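You operate a simulated robot arm through the tools that you are given. There is no shell and no other tool.

You run a simulated two-armed robot. Do the job below in one go: nothing can be reset, and whatever is moved stays where it is left.

JOB
Shake U3 and A5 till even; rack them in wells 4 and 6.
Fine: U3 goes in 4, A5 in 6; the other samples stay as they are. Set down upright: what you pick out.

Only the result counts: the job must be done as asked and must still hold three seconds after the hand-in. Knocking over, shifting, dropping, spilling or breaking anything else fails it.

ROBOT AND FRAMES
Two 7-joint arms with fingered hands on one trunk that stands fixed in place. Base frame: the origin is at the foot of the trunk, x ahead of it, y to its left, z up; the work surface is at about z = 900. Units: mm, rad, N and s.
The left shoulder is at [30, 136, 1355], the right one opposite. With the tool pointing down near the work surface each hand reaches from about 300 to 960 mm from the base axis, measured 20 degrees to its own side. Payload 5 kg a hand.
Tool frame (each hand has its own): the origin (TCP) lies between the finger pads and is the grasp point; the fingertips stand 42 mm ahead of it; z points along the fingers, y is the line along which they close. The gripper opens to 208 mm. The gripper's body begins 119 mm behind the TCP. The gripper is a hand of 4 fingers: y runs from the thumb to the fingers, the wrist lies at [0, 0, -332] in the tool frame.
Orientation is told as [roll, pitch, yaw] about the base's x, y, z axes, in that order, counted from this pose: with the fingers straight down and closing along the base's y, the tool's x points along the base's -x, its y along +y and its z along -z.

CONTROLS
- The arms move only by the tool apply_moves. It takes "left_series", "right_series" or both (then of equal length, played together; a hand with none holds still); each is a list that holds one entry, the list of rows, each a list of 6 numbers: the shift along the base's x, y, z in units of 40 mm (1.0 is 40 mm), then the turn, a rotation vector about the base's x, y, z in units of 4 degrees (1.0 is 4 degrees). In form: [[[tx, ty, tz, ax, ay, az], ...]]. A call has 1 to 20 rows; each row shifts and turns the commanded pose from where the row before left it. A call with a number of a shift or a turn outside -1 to 1 is refused whole. A row lasts 0.2 s, in which the tool goes at most 50 mm and 0.15 rad; a call with a longer step from one row to the next is refused whole. A pose out of reach is approached as far as the arm can. The call stops where the force on the tool passes 40 N (or 10 N more than at its start, if that is more) or the arm is blocked; 0.2 s more then pass. In this call time passes only in rows, and 0.2 s behind the last. It gives the time, the measured TCP pose, the force on the tool (base axes), the opening and the grip force at its end, in the units of the frame above (readings bear some noise), with the torque about the TCP (base axes, N m) and any sound that the robot's microphone picked up.
- Cameras (640 x 400 px; columns grow to the right, rows downward): "scene" is now at [51.1, 11.6, 2085.2]; the picture's right is [0.15, -0.99, 0.00], its down [-0.71, -0.11, -0.70] and it looks along [0.69, 0.11, -0.72] (base axes); focal length 312 px, centre (320, 200). "left" rides on the left gripper at [-101, 0, -145] in its tool frame; the picture's right is [-0.01, -1.00, 0.00], its down [0.82, 0.00, -0.57] and it looks along [0.57, 0.00, 0.82] (tool axes); focal length 261 px, centre (320, 200). "right" rides on the right gripper at [101, 0, -145] in its tool frame; the picture's right is [0.00, 1.00, 0.00], its down [-0.82, 0.00, -0.57] and it looks along [-0.57, 0.00, 0.82] (tool axes); focal length 261 px, centre (320, 200). There is no depth. A picture from a camera that has moved, and an enlarged one, comes with that camera's place and axes in the base frame and with its lens.
- grab_frame(camera): a new picture of that camera. No time passes.
- lift_body(by): slides the trunk up (or, below 0, down) by that many mm; the arms and the scene camera ride with it, the base frame stays. It gives what a move gives, with no picture.
- curl_fingers(finger1, finger2, finger3, thumb_bend, hand): sets how far each is bent, from 0 (flat) to 1 (curled in); at 0.3 the hand is open as for a grip, at 0.7 the pads meet at the TCP. One left out holds its place. A second passes; each finger stops where it meets its share of the squeeze, and holds until it gets a number again. It is the only way to open and close the hand. It gives what a move gives, with no picture; readings hold the bend of each and the force on the fingers (four entries, about 0 where the hand has none), thumb and palm.
- head_to(pan, tilt): turns the head with the scene camera to pan (to the left, within 2.496 rad either way) and tilt (down, from -0.506 to 1.204), counted from straight ahead of the robot. It gives what a move gives.
- zoom(camera, box): a new picture of the part [left, top, right, bottom] of that camera's present view, enlarged. No time passes.
- sign_off(): hands the job in; it is judged then, once.

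Places have to be worked out from the pictures, the camera data and where the tool is seen. Open the grippers and draw the arms clear of the work before you hand the job in, unless the task says otherwise.

The tools are called after "Emit:" as a command line: name --argument value ..., lists and objects as JSON in quotes. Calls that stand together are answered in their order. apply_moves: Moves the arms, as the interface text tells. Its arguments: {"type":"object","properties":{"left_series":{"type":"array","items":{"type":"array","items":{"type":"array","items":{"type":"number"}}}},"right_series":{"type":"array","items":{"type":"array","items":{"type":"array","items":{"type":"number"}}}}},"required":[]} The other tools are called the same way: lift_body (by) slides the trunk up or down; curl_fingers (finger1, finger2, finger3, thumb_bend, hand) moves the fingers one by one; head_to (pan, tilt) turns the head that bears the scene camera; grab_frame (camera) takes a picture; zoom (camera, box) takes an enlarged picture of a part of a camera's view; sign_off () hands the job in.

At the start:

```text
clock: 0.0
left_position: [660.6, 358.3, 1384.5]
left_tcp_rot: [0.001, 0.0, -0.001]
left_contact_force: [0.3, 0.5, 0.1]
left_moment: [-0.03, -0.03, 0.01]
left_finger_gap: 208.0
left_gripper_force: 0.1
left_shape: jaw
left_bend: [0.3, 0.3, 0.3, 0.3]
left_finger forces: [0.0, 0.0, 0.0, 0.1, 0.1, 0.1]
right_position: [669.3, -218.8, 1339.1]
right_tcp_rot: [0.0, 0.0, 0.0]
right_contact_force: [-0.6, 0.4, 0.4]
right_moment: [0.0, 0.01, 0.0]
right_finger_gap: 207.7
right_gripper_force: 0.1
right_shape: jaw
right_bend: [0.3, 0.3, 0.3, 0.3]
right_finger forces: [0.0, 0.1, 0.0, 0.1, 0.1, 0.0]
trunk travel left (down, up): [-375.0, 115.0]
head pan, tilt: [0.152, 0.801]
```

scene: 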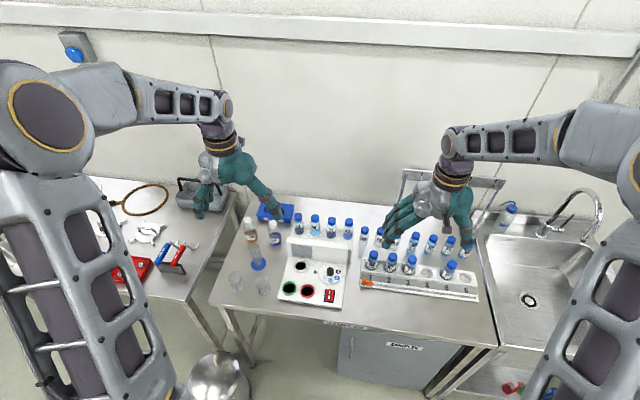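
right: 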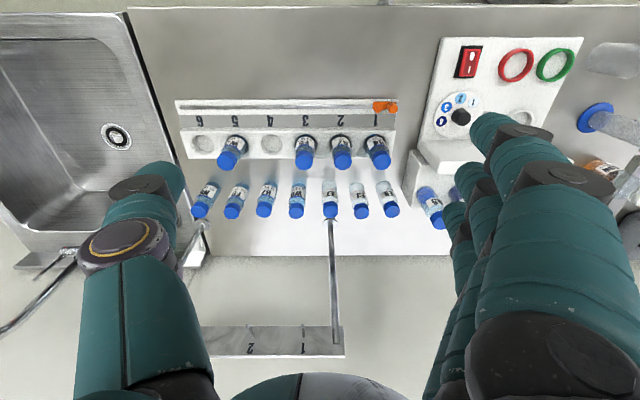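
left: 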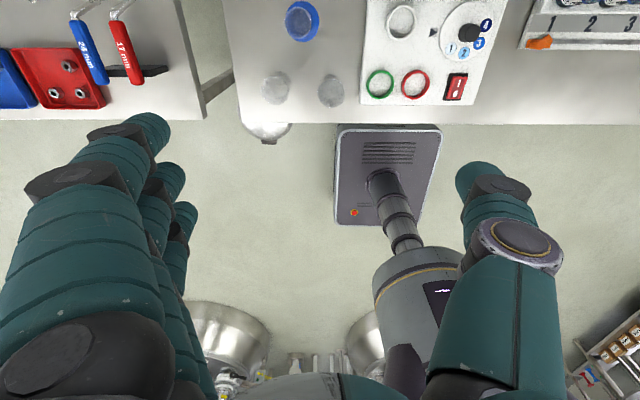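

The scene shows a rack with wells 1–6, a row of vials behind it, and a mixer-like device. I'll zoom in to read the labels.

Emit:
zoom --camera "scene" --box '[340, 200, 500, 300]'

Emit:
zoom --camera "scene" --box '[220, 190, 380, 320]'

Emit:
zoom --camera "right" --box '[170, 90, 410, 240]'

Emit:
zoom --camera "right" --box '[400, 20, 640, 240]'

```text
4.00 times, centred on (420, 250) of scene
camera zoom: at [51.1, 11.6, 2085.2], right [0.15, -0.99, 0.0], down [-0.71, -0.11, -0.7], along [0.69, 0.11, -0.72], focal length 1246 px, centre (-80, 0)
```

zoom: 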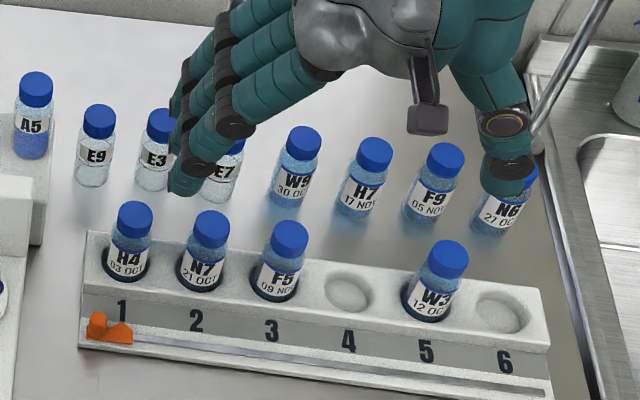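

```text
3.08 times, centred on (300, 255) of scene
camera zoom: at [51.1, 11.6, 2085.2], right [0.15, -0.99, 0.0], down [-0.71, -0.11, -0.7], along [0.69, 0.11, -0.72], focal length 959 px, centre (382, 31)
```

zoom: 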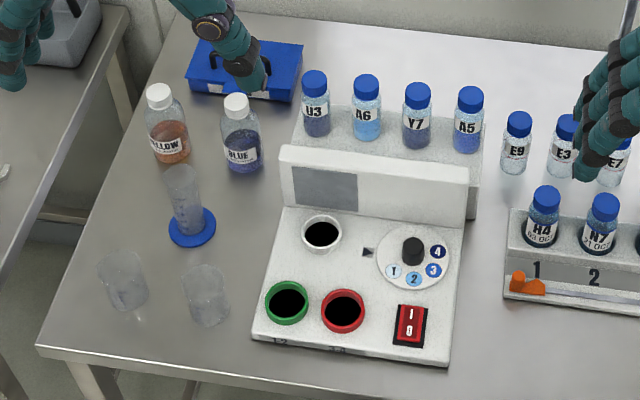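

```text
2.67 times, centred on (290, 165) of right
camera zoom: at [569.1, -217.9, 1483.0], right [0.0, 1.0, 0.0], down [0.82, 0.0, 0.57], along [0.57, 0.0, -0.82], focal length 695 px, centre (400, 293)
```

zoom: 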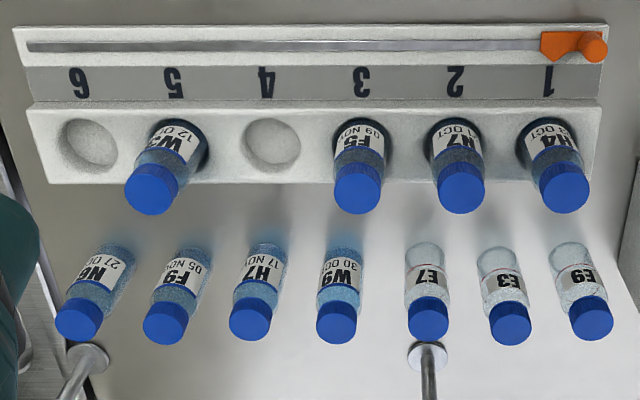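

```text
1.82 times, centred on (520, 130) of right
camera zoom: at [569.1, -217.9, 1483.0], right [0.0, 1.0, 0.0], down [0.82, 0.0, 0.57], along [0.57, 0.0, -0.82], focal length 474 px, centre (-44, 327)
```

zoom: 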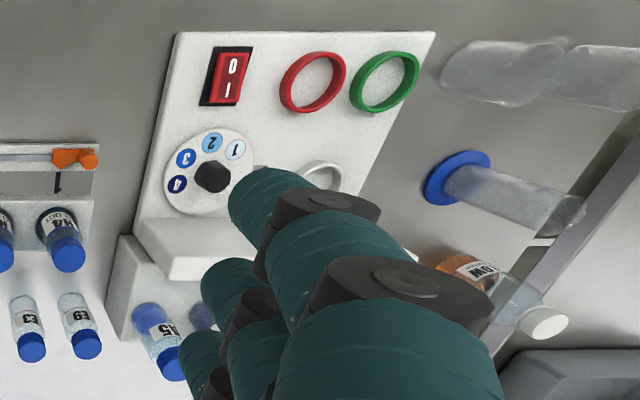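

Vials U3 (leftmost) and A5 (rightmost) stand behind the photometer panel; rack wells 4 and 6 are empty. I'll move the left hand outward and the right hand to the middle to look at the shelf from nearer.

Emit:
apply_moves --left_series '[[[0, 1, 0, 0, 0, 0], [0, 1, 0, 0, 0, 0], [0, 1, 0, 0, 0, 0], [-0.5, 1, 0, 0, 0, 0], [-0.5, 0, 0, 0, 0, 0]]]' --right_series '[[[0, 1, 0, 0, 0, 0], [0, 1, 0, 0, 0, 0], [0, 1, 0, 0, 0, 0], [0, 1, 0, 0, 0, 0], [0, 0.5, 0, 0, 0, 0]]]'

Emit:
grab_frame --camera "scene"

Emit:
grab_frame --camera "right"

```text
clock: 1.2
left_position: [617.1, 516.2, 1386.5]
left_tcp_rot: [0.0, 0.0, 0.0]
left_contact_force: [0.1, -0.6, -0.6]
left_moment: [0.15, -0.05, -0.02]
left_finger_gap: 207.9
left_gripper_force: 0.1
left_shape: jaw
left_bend: [0.3, 0.3, 0.3, 0.3]
left_finger forces: [0.0, 0.0, 0.0, 0.1, 0.1, 0.0]
right_position: [668.5, -36.6, 1337.8]
right_tcp_rot: [0.001, 0.001, -0.001]
right_contact_force: [-0.2, -0.3, 0.2]
right_moment: [0.09, -0.04, -0.02]
right_finger_gap: 208.1
right_gripper_force: 0.0
right_shape: jaw
right_bend: [0.3, 0.3, 0.3, 0.3]
right_finger forces: [0.1, 0.0, 0.0, 0.0, 0.0, 0.0]
trunk travel left (down, up): [-375.0, 115.0]
head pan, tilt: [0.152, 0.801]
```

```text
taken
camera scene: at [49.8, 9.4, 2085.3], right [0.15, -0.99, 0.0], down [-0.71, -0.11, -0.7], along [0.69, 0.11, -0.72], focal length 312 px, centre (320, 200)
```

scene: 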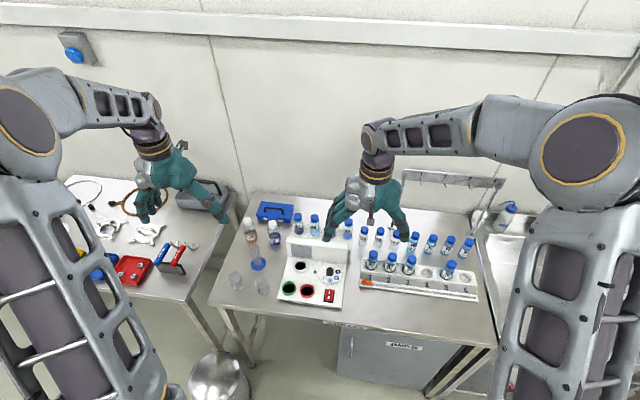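

```text
taken
camera right: at [566.1, -37.4, 1482.3], right [0.01, 1.0, 0.0], down [0.82, -0.01, 0.57], along [0.57, 0.0, -0.82], focal length 261 px, centre (320, 200)
```

right: 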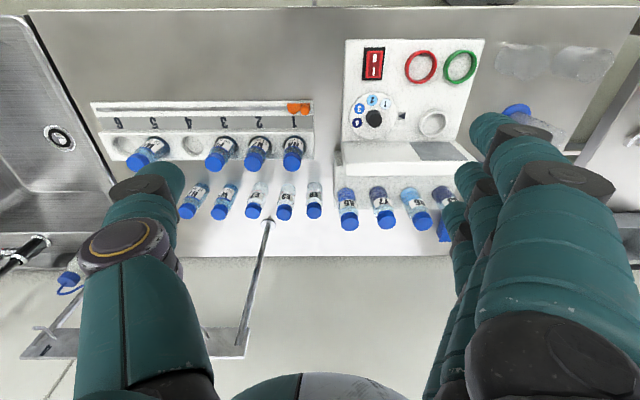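

Emit:
zoom --camera "right" --box '[310, 120, 470, 250]'

Emit:
zoom --camera "right" --box '[80, 90, 340, 240]'

Emit:
zoom --camera "scene" --box '[270, 190, 410, 280]'

Emit:
zoom --camera "scene" --box '[340, 130, 520, 310]'

```text
3.08 times, centred on (390, 185) of right
camera zoom: at [566.1, -37.4, 1482.3], right [0.01, 1.0, 0.0], down [0.82, -0.01, 0.57], along [0.57, 0.0, -0.82], focal length 802 px, centre (105, 246)
```

zoom: 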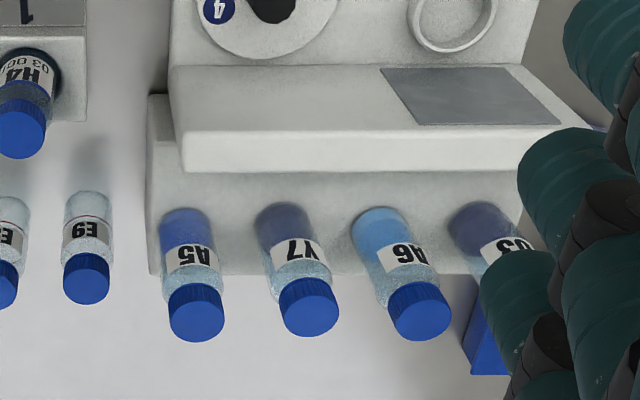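

```text
2.46 times, centred on (210, 165) of right
camera zoom: at [566.1, -37.4, 1482.3], right [0.01, 1.0, 0.0], down [0.82, -0.01, 0.57], along [0.57, 0.0, -0.82], focal length 642 px, centre (591, 286)
```

zoom: 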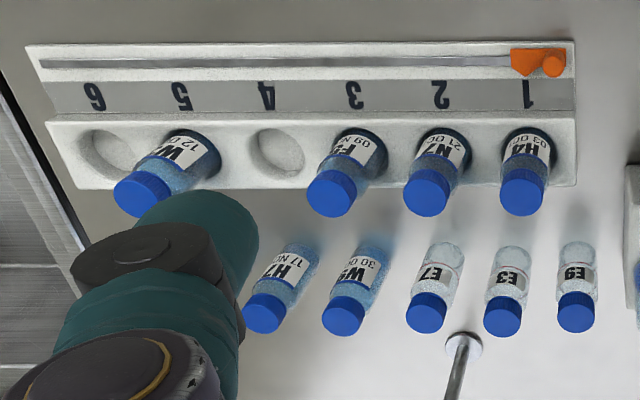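

```text
4.44 times, centred on (340, 235) of scene
camera zoom: at [49.8, 9.4, 2085.3], right [0.15, -0.99, 0.0], down [-0.71, -0.11, -0.7], along [0.69, 0.11, -0.72], focal length 1385 px, centre (231, 44)
```

zoom: 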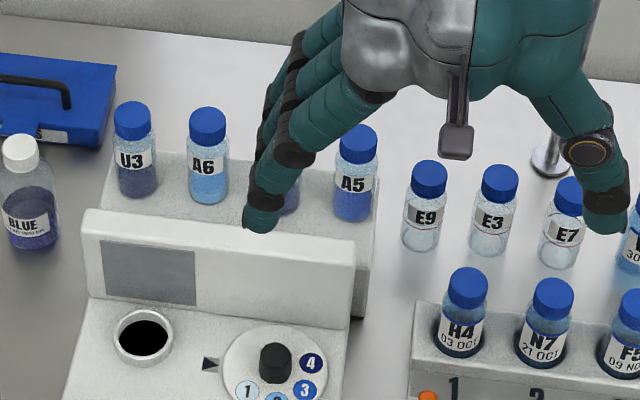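

```text
2.22 times, centred on (430, 220) of scene
camera zoom: at [49.8, 9.4, 2085.3], right [0.15, -0.99, 0.0], down [-0.71, -0.11, -0.7], along [0.69, 0.11, -0.72], focal length 692 px, centre (76, 156)
```

zoom: 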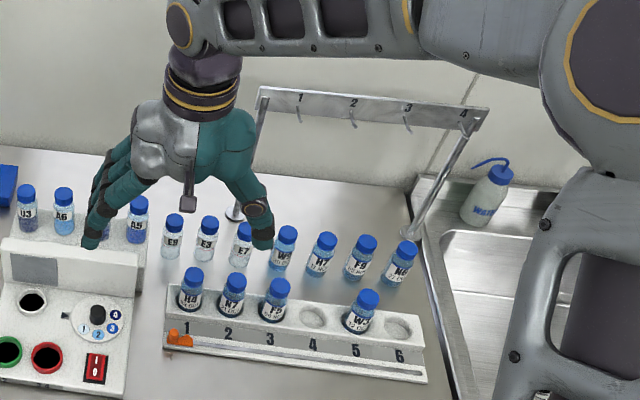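

The shelf vials show settled colour, and a rough triangulation puts the A5 cap near [905, 20, 1080] with about 73 mm between vials. Next I'll part-close the right hand to see its shape at a narrower opening.

Emit:
curl_fingers --hand "right" --finger1 0.56 --finger2 0.56 --finger3 0.56 --thumb_bend 0.56

Emit:
zoom --camera "scene" --box '[300, 150, 460, 250]'

Emit:
grab_frame --camera "right"

Emit:
grab_frame --camera "left"

```text
clock: 2.2
left_position: [617.6, 517.8, 1386.1]
left_tcp_rot: [0.001, 0.0, 0.002]
left_contact_force: [-0.6, 0.2, 0.8]
left_moment: [0.01, -0.04, 0.05]
left_finger_gap: 207.7
left_gripper_force: 0.2
left_shape: jaw
left_bend: [0.3, 0.3, 0.3, 0.3]
left_finger forces: [0.0, 0.1, 0.0, 0.0, 0.1, 0.1]
right_position: [666.9, -34.7, 1339.3]
right_tcp_rot: [0.001, 0.0, 0.002]
right_contact_force: [0.7, -0.3, 0.3]
right_moment: [-0.01, 0.01, -0.03]
right_finger_gap: 91.2
right_gripper_force: 0.1
right_shape: fingers
right_bend: [0.56, 0.56, 0.56, 0.56]
right_finger forces: [0.0, 0.1, 0.0, 0.0, 0.0, 0.0]
trunk travel left (down, up): [-375.0, 115.0]
head pan, tilt: [0.152, 0.801]
```

```text
4.00 times, centred on (380, 200) of scene
camera zoom: at [50.7, 11.9, 2085.2], right [0.15, -0.99, 0.0], down [-0.71, -0.11, -0.7], along [0.69, 0.11, -0.72], focal length 1246 px, centre (80, 200)
```

zoom: 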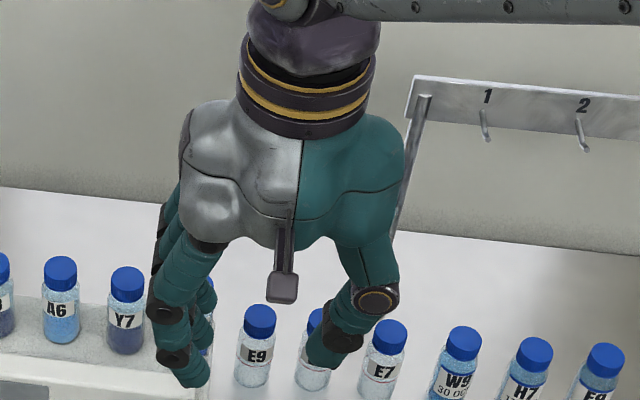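

```text
taken
camera right: at [566.7, -35.1, 1482.1], right [0.0, 1.0, 0.0], down [0.82, 0.0, 0.57], along [0.57, 0.0, -0.82], focal length 261 px, centre (320, 200)
```

right: 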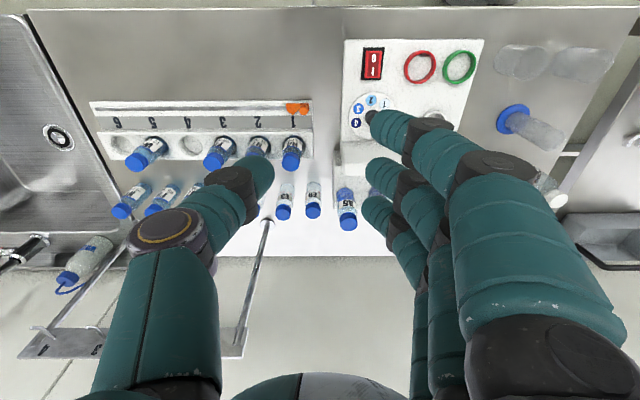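

```text
taken
camera left: at [718.8, 517.3, 1530.8], right [0.01, -1.0, 0.0], down [-0.82, 0.0, 0.57], along [-0.57, 0.0, -0.82], focal length 261 px, centre (320, 200)
```

left: 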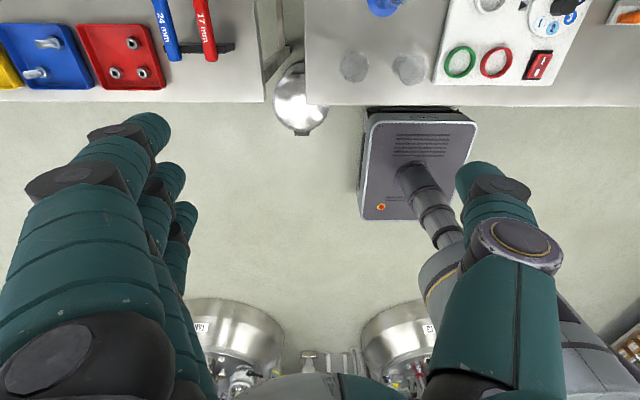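

At bend 0.56 the gap is 91 mm; the three fingers are about 38 mm apart along tool x, so I'll pinch with the middle finger and thumb. I'll tilt the hand forward 24° and move nearer above A5 to measure it.

Emit:
apply_moves --right_series '[[[0.4, 0.2, -0.3, 0, -1, 0], [0.4, 0.2, -0.3, 0, -1, 0], [0.4, 0.2, -0.3, 0, -1, 0], [0.4, 0.2, -0.3, 0, -1, 0], [0.4, 0.2, -0.3, 0, -1, 0], [0.4, 0.2, -0.3, 0, -1, 0]]]'

Emit:
grab_frame --camera "right"

Emit:
grab_frame --camera "scene"

Emit:
zoom --camera "scene" --box '[270, 190, 370, 260]'

```text
clock: 3.6
left_position: [618.2, 518.6, 1384.6]
left_tcp_rot: [-0.001, 0.001, 0.0]
left_contact_force: [0.5, 0.9, -0.2]
left_moment: [-0.1, 0.01, 0.0]
left_finger_gap: 207.7
left_gripper_force: 0.1
left_shape: jaw
left_bend: [0.3, 0.3, 0.3, 0.3]
left_finger forces: [0.0, 0.0, 0.0, 0.1, 0.1, 0.0]
right_position: [766.6, 15.0, 1267.9]
right_tcp_rot: [0.0, -0.419, 0.002]
right_contact_force: [0.7, 0.4, 0.2]
right_moment: [0.01, 0.1, -0.02]
right_finger_gap: 91.2
right_gripper_force: 0.1
right_shape: fingers
right_bend: [0.56, 0.56, 0.56, 0.56]
right_finger forces: [0.0, 0.1, 0.1, 0.0, 0.1, 0.0]
trunk travel left (down, up): [-375.0, 115.0]
head pan, tilt: [0.152, 0.801]
```

```text
taken
camera right: at [614.4, 15.1, 1357.9], right [0.0, 1.0, 0.0], down [0.52, 0.0, 0.86], along [0.86, 0.0, -0.52], focal length 261 px, centre (320, 200)
```

right: 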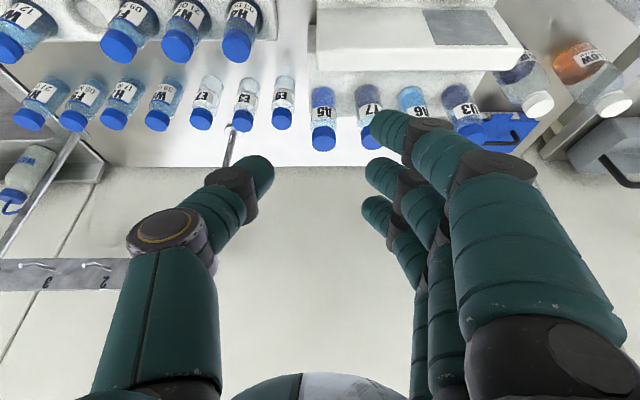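

```text
taken
camera scene: at [51.5, 13.6, 2085.1], right [0.15, -0.99, 0.0], down [-0.71, -0.11, -0.7], along [0.69, 0.11, -0.72], focal length 312 px, centre (320, 200)
```

scene: 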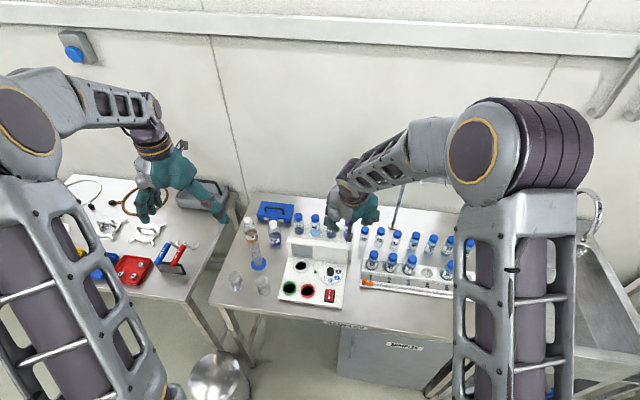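

```text
5.71 times, centred on (320, 225) of scene
camera zoom: at [51.5, 13.6, 2085.1], right [0.15, -0.99, 0.0], down [-0.71, -0.11, -0.7], along [0.69, 0.11, -0.72], focal length 1781 px, centre (320, 57)
```

zoom: 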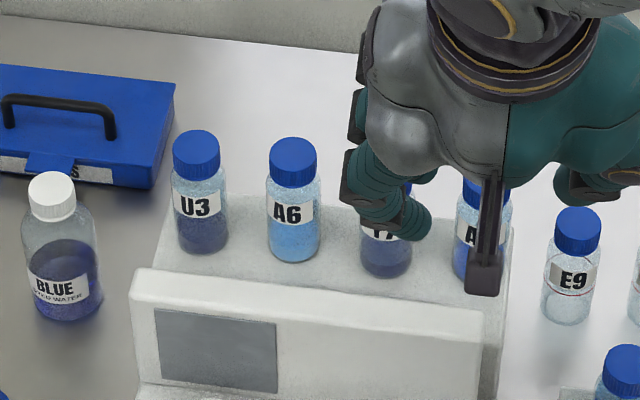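

The right camera now sees the shelf from closer. I'll zoom for precise coordinates.

Emit:
zoom --camera "right" --box '[295, 0, 535, 160]'

Emit:
zoom --camera "right" --box '[300, 75, 380, 155]'

```text
2.50 times, centred on (415, 80) of right
camera zoom: at [614.4, 15.1, 1357.9], right [0.0, 1.0, 0.0], down [0.52, 0.0, 0.86], along [0.86, 0.0, -0.52], focal length 652 px, centre (82, 500)
```

zoom: 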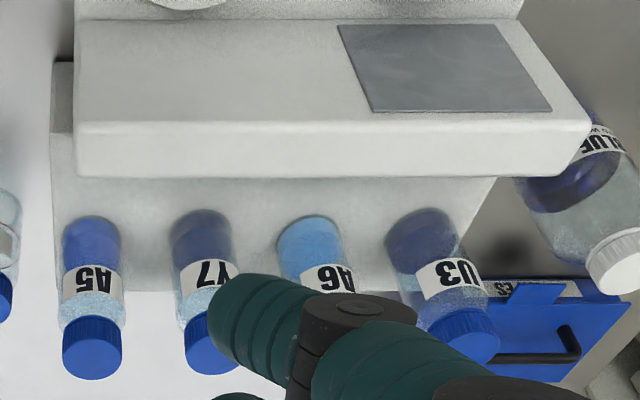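

```text
5.00 times, centred on (340, 115) of right
camera zoom: at [614.4, 15.1, 1357.9], right [0.0, 1.0, 0.0], down [0.52, 0.0, 0.86], along [0.86, 0.0, -0.52], focal length 1303 px, centre (220, 625)
```

zoom: 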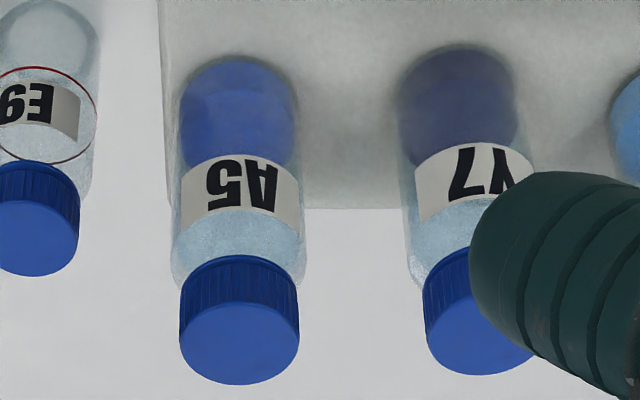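

A5's cap top works out at about [908, 21, 1080] with ±10 mm uncertainty. The TCP lies on the camera's optical axis, so I can home in visually: narrow the hand to 0.6 and go to a point about 100 mm above the grasp.

Emit:
curl_fingers --hand "right" --finger1 0.6 --finger2 0.6 --finger3 0.6 --thumb_bend 0.6

Emit:
apply_moves --right_series '[[[0.88, 0.04, -0.55, 0, 0, 0], [0.88, 0.04, -0.55, 0, 0, 0], [0.88, 0.04, -0.55, 0, 0, 0], [0.88, 0.04, -0.55, 0, 0, 0]]]'

Emit:
grab_frame --camera "right"

Emit:
zoom --camera "scene" --box '[270, 180, 400, 270]'

```text
clock: 4.6
left_position: [618.6, 517.7, 1386.3]
left_tcp_rot: [0.0, 0.002, 0.0]
left_contact_force: [0.2, 0.6, -0.4]
left_moment: [-0.02, -0.02, 0.03]
left_finger_gap: 208.0
left_gripper_force: 0.0
left_shape: jaw
left_bend: [0.3, 0.3, 0.3, 0.3]
left_finger forces: [0.0, 0.0, 0.0, 0.0, 0.1, 0.0]
right_position: [766.4, 14.5, 1268.3]
right_tcp_rot: [0.001, -0.419, 0.003]
right_contact_force: [-0.5, -0.1, -0.1]
right_moment: [-0.01, 0.01, 0.0]
right_finger_gap: 72.1
right_gripper_force: 0.1
right_shape: fingers
right_bend: [0.6, 0.6, 0.6, 0.6]
right_finger forces: [0.1, 0.0, 0.0, 0.1, 0.0, 0.0]
trunk travel left (down, up): [-375.0, 115.0]
head pan, tilt: [0.152, 0.801]
```

```text
clock: 5.6
left_position: [620.0, 516.9, 1383.4]
left_tcp_rot: [0.001, 0.001, 0.0]
left_contact_force: [0.8, -0.6, -0.7]
left_moment: [0.04, 0.17, -0.02]
left_finger_gap: 208.1
left_gripper_force: 0.0
left_shape: jaw
left_bend: [0.3, 0.3, 0.3, 0.3]
left_finger forces: [0.1, 0.1, 0.0, 0.0, 0.0, 0.0]
right_position: [908.7, 16.4, 1179.7]
right_tcp_rot: [0.0, -0.418, 0.002]
right_contact_force: [1.2, -0.1, 0.1]
right_moment: [-0.02, 0.1, 0.0]
right_finger_gap: 71.8
right_gripper_force: 0.0
right_shape: fingers
right_bend: [0.6, 0.6, 0.6, 0.6]
right_finger forces: [0.1, 0.0, 0.1, 0.0, 0.0, 0.0]
trunk travel left (down, up): [-375.0, 115.0]
head pan, tilt: [0.152, 0.801]
```

```text
taken
camera right: at [757.7, 17.3, 1271.2], right [0.0, 1.0, 0.0], down [0.52, 0.0, 0.85], along [0.85, 0.0, -0.52], focal length 261 px, centre (320, 200)
```

right: 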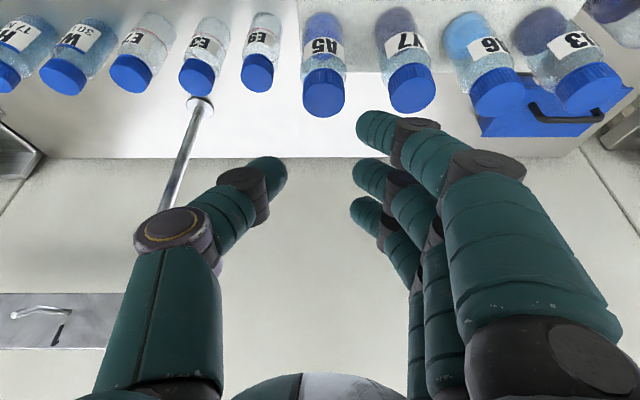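

```text
4.44 times, centred on (335, 225) of scene
camera zoom: at [54.9, 12.0, 2085.0], right [0.15, -0.99, 0.0], down [-0.71, -0.11, -0.69], along [0.69, 0.11, -0.72], focal length 1385 px, centre (253, 89)
```

zoom: 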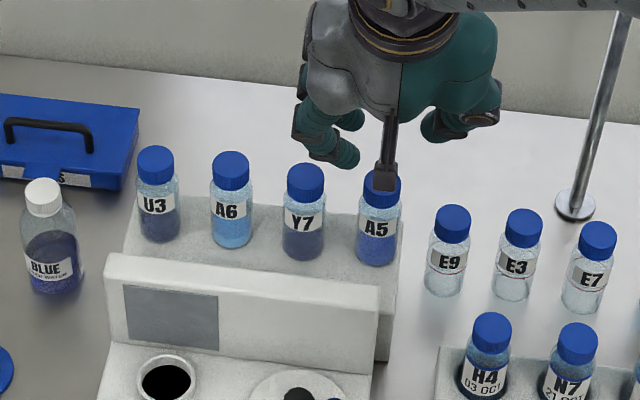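

The view is good. I'll zoom for exact pixel positions of A5 and its neighbours.

Emit:
zoom --camera "right" --box '[270, 0, 430, 130]'

Emit:
zoom --camera "scene" --box '[335, 200, 375, 250]'

```text
3.08 times, centred on (350, 65) of right
camera zoom: at [757.7, 17.3, 1271.2], right [0.0, 1.0, 0.0], down [0.52, 0.0, 0.85], along [0.85, 0.0, -0.52], focal length 802 px, centre (228, 615)
```

zoom: 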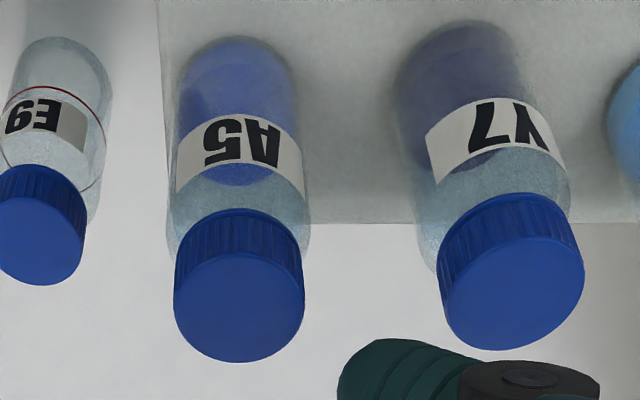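

```text
8.00 times, centred on (355, 225) of scene
camera zoom: at [54.9, 12.0, 2085.0], right [0.15, -0.99, 0.0], down [-0.71, -0.11, -0.69], along [0.69, 0.11, -0.72], focal length 2493 px, centre (40, 0)
```

zoom: 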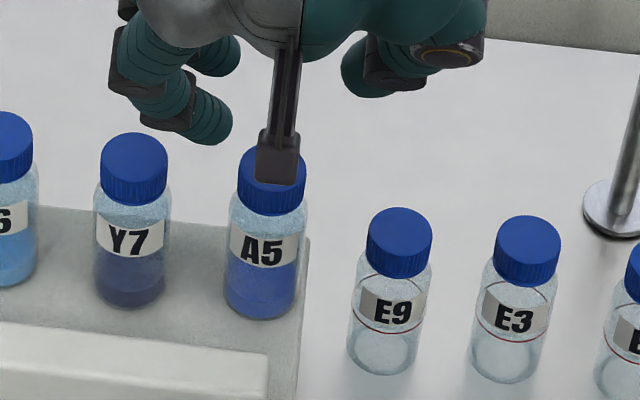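

A5's cap is about 36 mm wide, at y≈20.5, with its top at z≈1080–1100 and x≈890–908. I'll descend part-way with the fingers straddling it and re-measure.

Emit:
apply_moves --right_series '[[[-0.15, 0.045, -0.75, 0, 0, 0], [-0.15, 0.045, -0.75, 0, 0, 0]]]'

Emit:
grab_frame --camera "right"

Emit:
zoom --camera "scene" --box '[300, 190, 380, 250]'

```text
clock: 6.2
left_position: [619.9, 517.5, 1385.5]
left_tcp_rot: [0.0, 0.003, 0.0]
left_contact_force: [0.8, -0.1, -0.6]
left_moment: [-0.07, 0.07, -0.02]
left_finger_gap: 207.9
left_gripper_force: 0.0
left_shape: jaw
left_bend: [0.3, 0.3, 0.3, 0.3]
left_finger forces: [0.0, 0.1, 0.0, 0.0, 0.0, 0.0]
right_position: [897.3, 18.5, 1121.5]
right_tcp_rot: [0.0, -0.42, 0.0]
right_contact_force: [1.6, -0.8, 0.7]
right_moment: [0.03, 0.2, -0.02]
right_finger_gap: 72.1
right_gripper_force: 0.1
right_shape: fingers
right_bend: [0.6, 0.6, 0.6, 0.6]
right_finger forces: [0.0, 0.0, 0.1, 0.0, 0.0, 0.1]
trunk travel left (down, up): [-375.0, 115.0]
head pan, tilt: [0.152, 0.801]
```

```text
taken
camera right: at [744.3, 19.1, 1212.1], right [0.0, 1.0, 0.0], down [0.52, 0.0, 0.86], along [0.86, 0.0, -0.52], focal length 261 px, centre (320, 200)
```

right: 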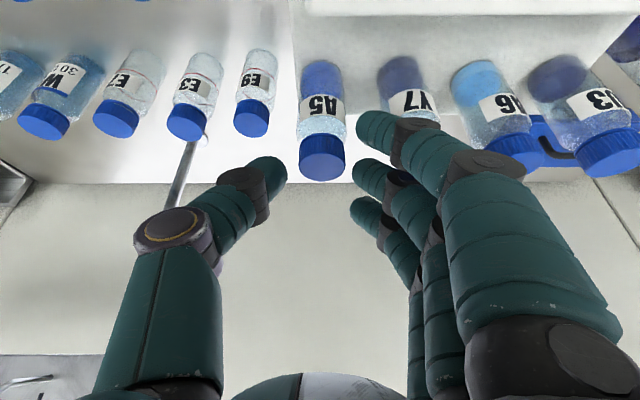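

```text
6.67 times, centred on (340, 220) of scene
camera zoom: at [52.7, 12.1, 2085.1], right [0.15, -0.99, 0.0], down [-0.71, -0.11, -0.7], along [0.69, 0.11, -0.72], focal length 2077 px, centre (187, 67)
```

zoom: 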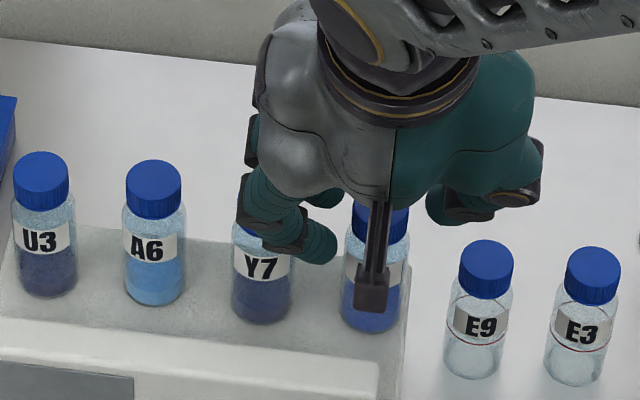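

Emit:
zoom --camera "right" --box '[280, 50, 380, 190]'

```text
2.86 times, centred on (330, 120) of right
camera zoom: at [744.3, 19.1, 1212.1], right [0.0, 1.0, 0.0], down [0.52, 0.0, 0.86], along [0.86, 0.0, -0.52], focal length 745 px, centre (291, 429)
```

zoom: 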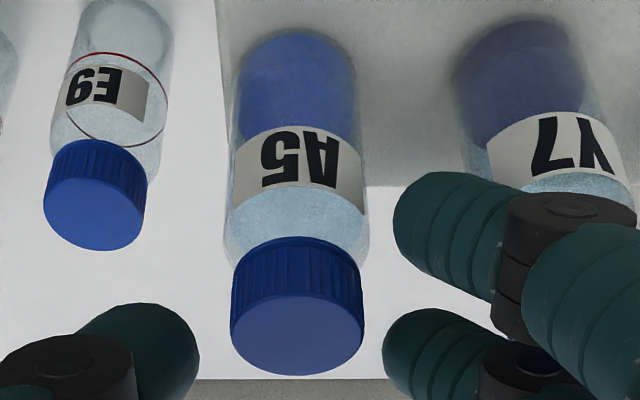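

Now two lines of sight agree: A5's cap top is at [895, 20.5, 1090], body ~36 mm, base ~z 989. The outer fingertips would hang low beside the rack at placement, so I'll back up and curl fingers 1 and 3 fully in, leaving a middle-finger/thumb pinch.

Emit:
apply_moves --right_series '[[[0, 0, 1, 0, 0, 0], [0, 0, 1, 0, 0, 0]]]'

Emit:
curl_fingers --hand "right" --finger1 1.0 --finger3 1.0

Emit:
grab_frame --camera "right"

Emit:
zoom --camera "scene" --box '[300, 160, 400, 250]'

```text
clock: 6.8
left_position: [617.1, 517.2, 1387.6]
left_tcp_rot: [-0.001, 0.0, 0.003]
left_contact_force: [-0.4, -0.8, 0.2]
left_moment: [0.06, -0.07, 0.01]
left_finger_gap: 208.2
left_gripper_force: 0.0
left_shape: jaw
left_bend: [0.3, 0.3, 0.3, 0.3]
left_finger forces: [0.0, 0.0, 0.0, 0.1, 0.1, 0.0]
right_position: [891.1, 18.6, 1198.2]
right_tcp_rot: [0.0, -0.418, 0.0]
right_contact_force: [-2.3, 0.6, -1.0]
right_moment: [0.03, -0.2, 0.01]
right_finger_gap: 71.9
right_gripper_force: 0.1
right_shape: fingers
right_bend: [0.6, 0.6, 0.6, 0.6]
right_finger forces: [0.1, 0.0, 0.1, 0.0, 0.0, 0.1]
trunk travel left (down, up): [-375.0, 115.0]
head pan, tilt: [0.152, 0.801]
```

```text
clock: 7.8
left_position: [616.5, 516.4, 1386.0]
left_tcp_rot: [-0.001, 0.0, 0.0]
left_contact_force: [-0.4, -0.2, -0.2]
left_moment: [0.01, -0.03, 0.0]
left_finger_gap: 207.9
left_gripper_force: 0.1
left_shape: jaw
left_bend: [0.3, 0.3, 0.3, 0.3]
left_finger forces: [0.0, 0.0, 0.0, 0.1, 0.1, 0.0]
right_position: [893.0, 18.5, 1200.1]
right_tcp_rot: [0.001, -0.418, 0.0]
right_contact_force: [0.5, -0.2, -0.2]
right_moment: [0.03, -0.02, -0.02]
right_finger_gap: 76.9
right_gripper_force: 0.1
right_shape: fingers
right_bend: [1.0, 0.6, 1.0, 0.6]
right_finger forces: [0.0, 0.0, 0.0, 0.0, 0.0, 0.0]
trunk travel left (down, up): [-375.0, 115.0]
head pan, tilt: [0.152, 0.801]
```

```text
taken
camera right: at [741.0, 18.5, 1289.1], right [0.0, 1.0, 0.0], down [0.52, 0.0, 0.86], along [0.86, 0.0, -0.52], focal length 261 px, centre (320, 200)
```

right: 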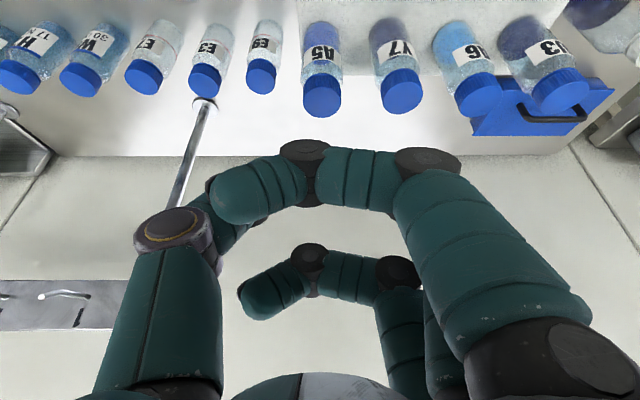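

```text
4.44 times, centred on (350, 205) of scene
camera zoom: at [50.7, 11.5, 2085.2], right [0.15, -0.99, 0.0], down [-0.71, -0.11, -0.7], along [0.69, 0.11, -0.72], focal length 1385 px, centre (187, 178)
```

zoom: 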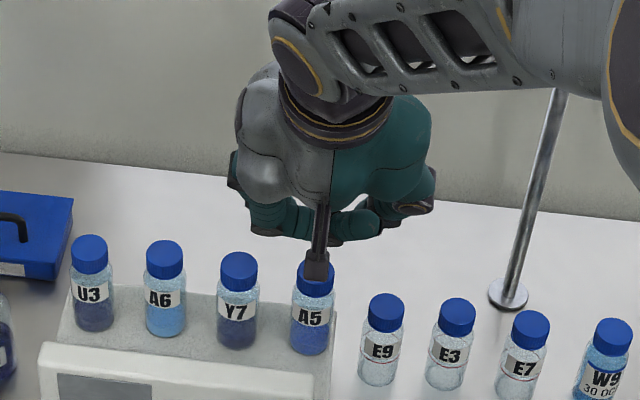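

The curled rear finger may crowd the cap. I'll re-open finger 3 to 0.6 and see whether it is the rear (far) one.

Emit:
curl_fingers --hand "right" --finger3 0.6

Emit:
grab_frame --camera "right"

```text
clock: 8.8
left_position: [617.7, 517.8, 1384.7]
left_tcp_rot: [0.0, 0.002, 0.001]
left_contact_force: [-0.7, -0.3, 0.5]
left_moment: [-0.02, 0.0, -0.04]
left_finger_gap: 207.5
left_gripper_force: 0.0
left_shape: jaw
left_bend: [0.3, 0.3, 0.3, 0.3]
left_finger forces: [0.0, 0.0, 0.0, 0.0, 0.0, 0.0]
right_position: [892.7, 17.8, 1197.9]
right_tcp_rot: [0.001, -0.421, 0.002]
right_contact_force: [0.2, 0.8, 0.2]
right_moment: [0.03, -0.01, 0.0]
right_finger_gap: 77.1
right_gripper_force: 0.1
right_shape: fingers
right_bend: [1.0, 0.6, 0.6, 0.6]
right_finger forces: [0.0, 0.1, 0.1, 0.0, 0.0, 0.2]
trunk travel left (down, up): [-375.0, 115.0]
head pan, tilt: [0.152, 0.801]
```

```text
taken
camera right: at [741.2, 18.6, 1288.9], right [0.0, 1.0, 0.0], down [0.52, 0.0, 0.86], along [0.86, 0.0, -0.52], focal length 261 px, centre (320, 200)
```

right: 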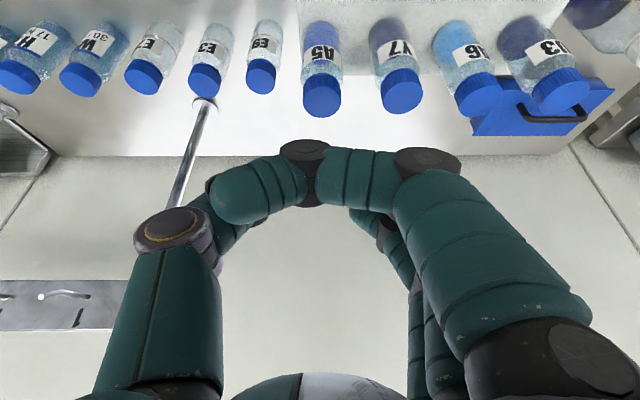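

Finger 1 is the near one (stays curled), finger 3 the far one. I'll narrow the middle finger, finger 3 and thumb to 0.64, then descend to just above the cap and check the alignment.

Emit:
curl_fingers --hand "right" --finger2 0.64 --finger3 0.62 --thumb_bend 0.64

Emit:
apply_moves --right_series '[[[0.03, 0.025, -0.75, 0, 0, 0], [0.03, 0.025, -0.75, 0, 0, 0]]]'

Emit:
grab_frame --camera "right"

Emit:
zoom --camera "scene" --box '[310, 190, 380, 250]'

```text
clock: 9.8
left_position: [620.1, 518.5, 1385.9]
left_tcp_rot: [0.0, 0.002, 0.0]
left_contact_force: [-1.0, 0.6, -0.5]
left_moment: [0.01, 0.01, -0.04]
left_finger_gap: 207.6
left_gripper_force: 0.1
left_shape: jaw
left_bend: [0.3, 0.3, 0.3, 0.3]
left_finger forces: [0.1, 0.0, 0.1, 0.0, 0.0, 0.1]
right_position: [891.8, 18.3, 1197.6]
right_tcp_rot: [-0.001, -0.418, 0.002]
right_contact_force: [-0.3, -0.6, 0.5]
right_moment: [0.0, 0.0, -0.01]
right_finger_gap: 74.4
right_gripper_force: 0.1
right_shape: fingers
right_bend: [1.0, 0.64, 0.62, 0.64]
right_finger forces: [0.0, 0.0, 0.0, 0.0, 0.0, 0.0]
trunk travel left (down, up): [-375.0, 115.0]
head pan, tilt: [0.152, 0.801]
```

```text
clock: 10.4
left_position: [618.4, 517.7, 1386.1]
left_tcp_rot: [0.0, 0.001, 0.0]
left_contact_force: [1.0, -0.3, 0.1]
left_moment: [-0.01, -0.01, -0.01]
left_finger_gap: 207.8
left_gripper_force: 0.0
left_shape: jaw
left_bend: [0.3, 0.3, 0.3, 0.3]
left_finger forces: [0.0, 0.0, 0.0, 0.0, 0.1, 0.0]
right_position: [898.9, 21.0, 1139.5]
right_tcp_rot: [0.0, -0.421, -0.001]
right_contact_force: [-0.1, 0.2, 2.5]
right_moment: [-0.01, 0.18, -0.01]
right_finger_gap: 74.3
right_gripper_force: 0.0
right_shape: fingers
right_bend: [1.0, 0.64, 0.62, 0.64]
right_finger forces: [0.0, 0.0, 0.0, 0.0, 0.0, 0.1]
trunk travel left (down, up): [-375.0, 115.0]
head pan, tilt: [0.152, 0.801]
```

```text
taken
camera right: at [746.3, 21.3, 1230.0], right [0.0, 1.0, 0.0], down [0.52, 0.0, 0.86], along [0.86, 0.0, -0.52], focal length 261 px, centre (320, 200)
```

right: 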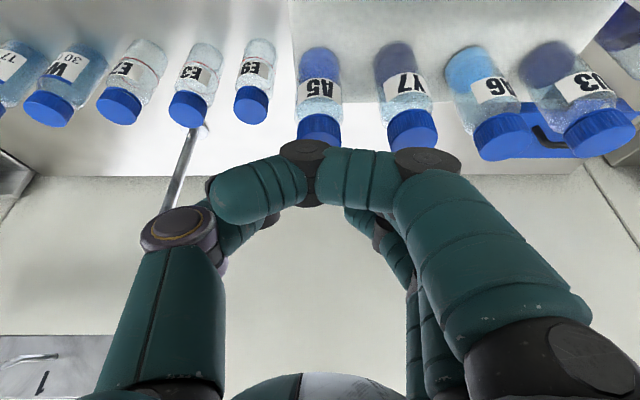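

```text
6.67 times, centred on (345, 220) of scene
camera zoom: at [52.0, 12.0, 2085.1], right [0.15, -0.99, 0.0], down [-0.71, -0.11, -0.7], along [0.69, 0.11, -0.72], focal length 2077 px, centre (153, 67)
```

zoom: 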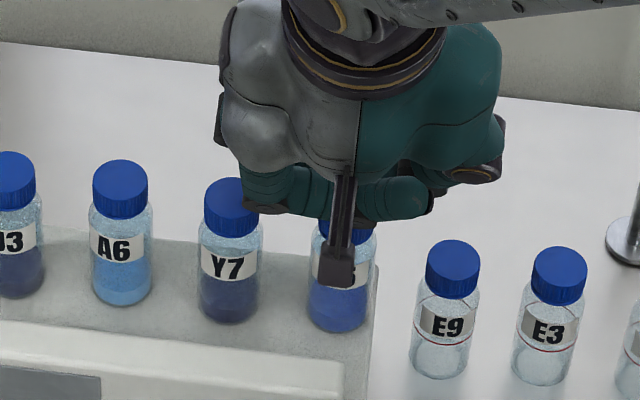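

From the earlier view the fingertips curl closer together than the pads (about 51 mm at 0.6), so 0.64 would be too narrow. I'll reopen to 0.59, then descend 69 mm around the cap.

Emit:
curl_fingers --hand "right" --finger2 0.59 --finger3 0.58 --thumb_bend 0.59

Emit:
apply_moves --right_series '[[[0, 0, -0.5, 0, 0, 0], [0, 0, -0.5, 0, 0, 0], [0, 0, -0.5, 0, 0, 0], [0, 0, -0.25, 0, 0, 0]]]'

Emit:
grab_frame --camera "right"

Emit:
zoom --camera "scene" --box '[310, 190, 380, 250]'

```text
clock: 11.4
left_position: [618.5, 517.0, 1385.5]
left_tcp_rot: [0.0, 0.002, 0.0]
left_contact_force: [-0.2, 1.2, 0.6]
left_moment: [-0.03, 0.02, -0.01]
left_finger_gap: 207.9
left_gripper_force: 0.1
left_shape: jaw
left_bend: [0.3, 0.3, 0.3, 0.3]
left_finger forces: [0.0, 0.1, 0.0, 0.0, 0.0, 0.1]
right_position: [896.7, 21.1, 1139.0]
right_tcp_rot: [-0.001, -0.419, 0.002]
right_contact_force: [0.4, 0.4, -0.2]
right_moment: [-0.01, -0.02, -0.02]
right_finger_gap: 77.4
right_gripper_force: 0.0
right_shape: fingers
right_bend: [1.0, 0.59, 0.57, 0.59]
right_finger forces: [0.0, 0.1, 0.0, 0.0, 0.0, 0.0]
trunk travel left (down, up): [-375.0, 115.0]
head pan, tilt: [0.152, 0.801]
```

```text
clock: 12.4
left_position: [617.6, 517.1, 1385.7]
left_tcp_rot: [0.001, 0.001, 0.0]
left_contact_force: [0.7, 0.5, -1.3]
left_moment: [0.01, 0.01, 0.01]
left_finger_gap: 207.8
left_gripper_force: 0.0
left_shape: jaw
left_bend: [0.3, 0.3, 0.3, 0.3]
left_finger forces: [0.1, 0.1, 0.1, 0.1, 0.0, 0.0]
right_position: [897.8, 22.0, 1067.0]
right_tcp_rot: [0.001, -0.418, 0.002]
right_contact_force: [0.0, 0.8, 0.5]
right_moment: [0.01, 0.08, 0.02]
right_finger_gap: 77.3
right_gripper_force: 0.0
right_shape: fingers
right_bend: [1.0, 0.59, 0.57, 0.59]
right_finger forces: [0.1, 0.1, 0.1, 0.1, 0.0, 0.2]
trunk travel left (down, up): [-375.0, 115.0]
head pan, tilt: [0.152, 0.801]
```

```text
taken
camera right: at [746.5, 21.6, 1157.7], right [0.0, 1.0, 0.0], down [0.52, 0.0, 0.86], along [0.86, 0.0, -0.52], focal length 261 px, centre (320, 200)
```

right: 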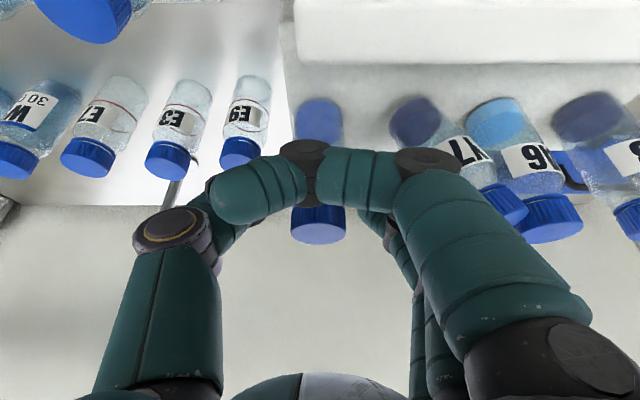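

```text
6.67 times, centred on (345, 220) of scene
camera zoom: at [51.7, 11.9, 2085.1], right [0.15, -0.99, 0.0], down [-0.71, -0.11, -0.7], along [0.69, 0.11, -0.72], focal length 2077 px, centre (153, 67)
```

zoom: 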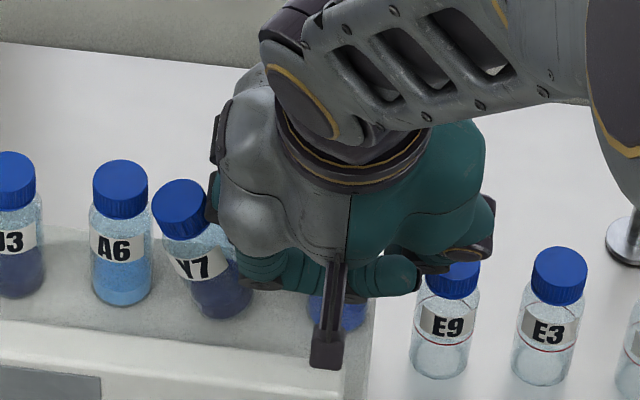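

Y7 has been pushed over slightly: the knuckle of the curled finger 1 leans on its cap. I'll back out slowly, first a few mm away from Y7, then up in small steps so it can rock back upright.

Emit:
apply_moves --right_series '[[[0, -0.05, 0, 0, 0, 0], [0, -0.05, 0, 0, 0, 0], [0, 0, 0.06, 0, 0, 0], [0, 0, 0.06, 0, 0, 0], [0, 0, 0.06, 0, 0, 0], [0, 0, 0.06, 0, 0, 0], [0, 0, 0.06, 0, 0, 0], [0, 0, 0.06, 0, 0, 0]]]'

Emit:
zoom --camera "scene" --box '[310, 190, 380, 250]'

Emit:
grab_frame --camera "right"

```text
clock: 14.2
left_position: [618.5, 516.6, 1386.1]
left_tcp_rot: [0.0, 0.0, -0.001]
left_contact_force: [0.4, 0.0, -0.5]
left_moment: [0.02, -0.02, 0.0]
left_finger_gap: 208.1
left_gripper_force: 0.1
left_shape: jaw
left_bend: [0.3, 0.3, 0.3, 0.3]
left_finger forces: [0.0, 0.0, 0.0, 0.1, 0.0, 0.0]
right_position: [896.8, 19.1, 1082.5]
right_tcp_rot: [-0.001, -0.418, 0.001]
right_contact_force: [0.1, 0.6, 0.0]
right_moment: [0.01, 0.0, 0.01]
right_finger_gap: 77.7
right_gripper_force: 0.3
right_shape: fingers
right_bend: [1.0, 0.59, 0.57, 0.59]
right_finger forces: [0.0, 0.3, 0.0, 0.0, 0.0, 0.0]
trunk travel left (down, up): [-375.0, 115.0]
head pan, tilt: [0.152, 0.801]
```

```text
6.67 times, centred on (345, 220) of scene
camera zoom: at [51.1, 11.7, 2085.2], right [0.15, -0.99, 0.0], down [-0.71, -0.11, -0.7], along [0.69, 0.11, -0.72], focal length 2077 px, centre (153, 67)
```

zoom: 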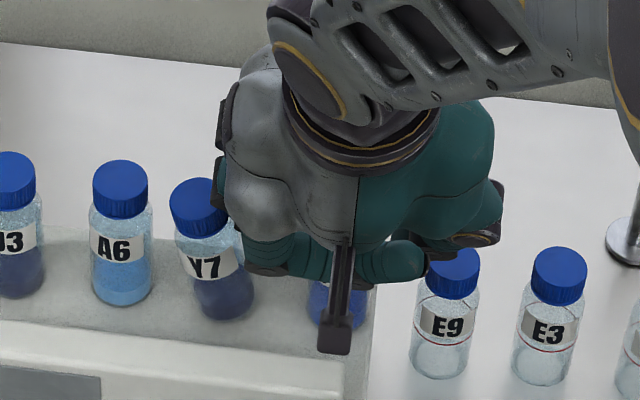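

```text
taken
camera right: at [745.5, 18.3, 1173.4], right [0.0, 1.0, 0.0], down [0.52, 0.0, 0.86], along [0.86, 0.0, -0.52], focal length 261 px, centre (320, 200)
```

right: 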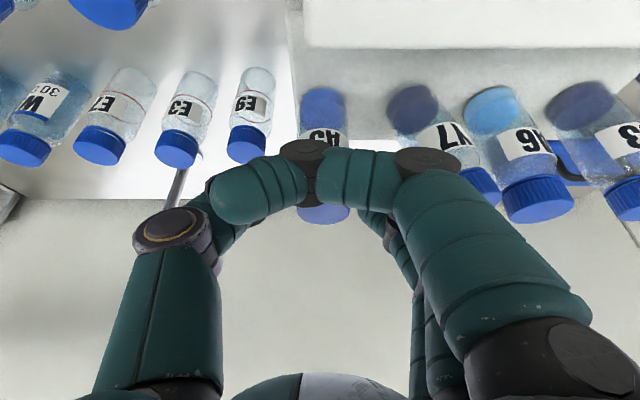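

Y7 is rocking back as the hand rises. I'll continue upward slowly.

Emit:
apply_moves --right_series '[[[0, 0, 0.06, 0, 0, 0], [0, 0, 0.06, 0, 0, 0], [0, 0, 0.06, 0, 0, 0], [0, 0, 0.06, 0, 0, 0], [0, 0, 0.06, 0, 0, 0], [0, 0, 0.06, 0, 0, 0], [0, 0, 0.06, 0, 0, 0], [0, 0, 0.06, 0, 0, 0], [0, 0, 0.06, 0, 0, 0], [0, 0, 0.06, 0, 0, 0], [0, 0, 0.1, 0, 0, 0], [0, 0, 0.1, 0, 0, 0], [0, 0, 0.1, 0, 0, 0], [0, 0, 0.1, 0, 0, 0], [0, 0, 0.1, 0, 0, 0], [0, 0, 0.1, 0, 0, 0], [0, 0, 0.1, 0, 0, 0], [0, 0, 0.1, 0, 0, 0]]]'

Emit:
zoom --camera "scene" --box '[310, 190, 380, 250]'

Emit:
grab_frame --camera "right"

```text
clock: 18.0
left_position: [618.2, 517.6, 1385.4]
left_tcp_rot: [0.0, 0.0, -0.001]
left_contact_force: [0.4, 0.0, 0.3]
left_moment: [0.02, 0.02, 0.03]
left_finger_gap: 208.3
left_gripper_force: 0.1
left_shape: jaw
left_bend: [0.3, 0.3, 0.3, 0.3]
left_finger forces: [0.0, 0.0, 0.0, 0.0, 0.0, 0.0]
right_position: [898.4, 19.3, 1140.4]
right_tcp_rot: [-0.002, -0.42, -0.001]
right_contact_force: [-0.4, -0.5, 0.0]
right_moment: [0.0, -0.04, -0.04]
right_finger_gap: 77.4
right_gripper_force: 0.1
right_shape: fingers
right_bend: [1.0, 0.59, 0.57, 0.59]
right_finger forces: [0.1, 0.0, 0.0, 0.1, 0.0, 0.0]
trunk travel left (down, up): [-375.0, 115.0]
head pan, tilt: [0.152, 0.801]
```

```text
6.67 times, centred on (345, 220) of scene
camera zoom: at [51.1, 11.8, 2085.2], right [0.15, -0.99, 0.0], down [-0.71, -0.11, -0.7], along [0.69, 0.11, -0.72], focal length 2077 px, centre (153, 67)
```

zoom: 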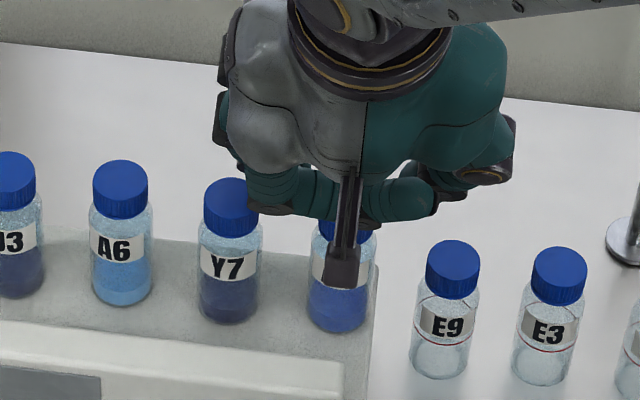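

```text
taken
camera right: at [746.1, 18.4, 1230.1], right [0.0, 1.0, 0.0], down [0.52, 0.0, 0.86], along [0.86, 0.0, -0.52], focal length 261 px, centre (320, 200)
```

right: 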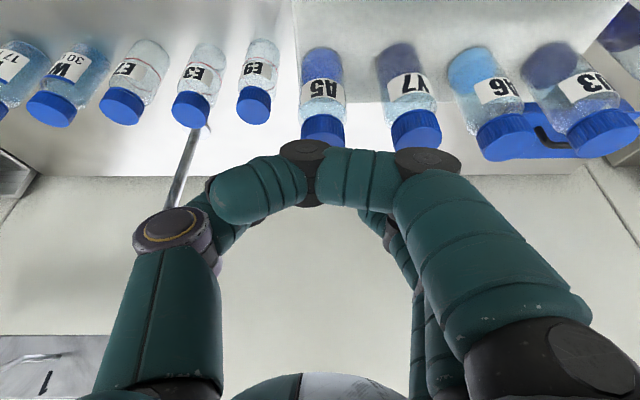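

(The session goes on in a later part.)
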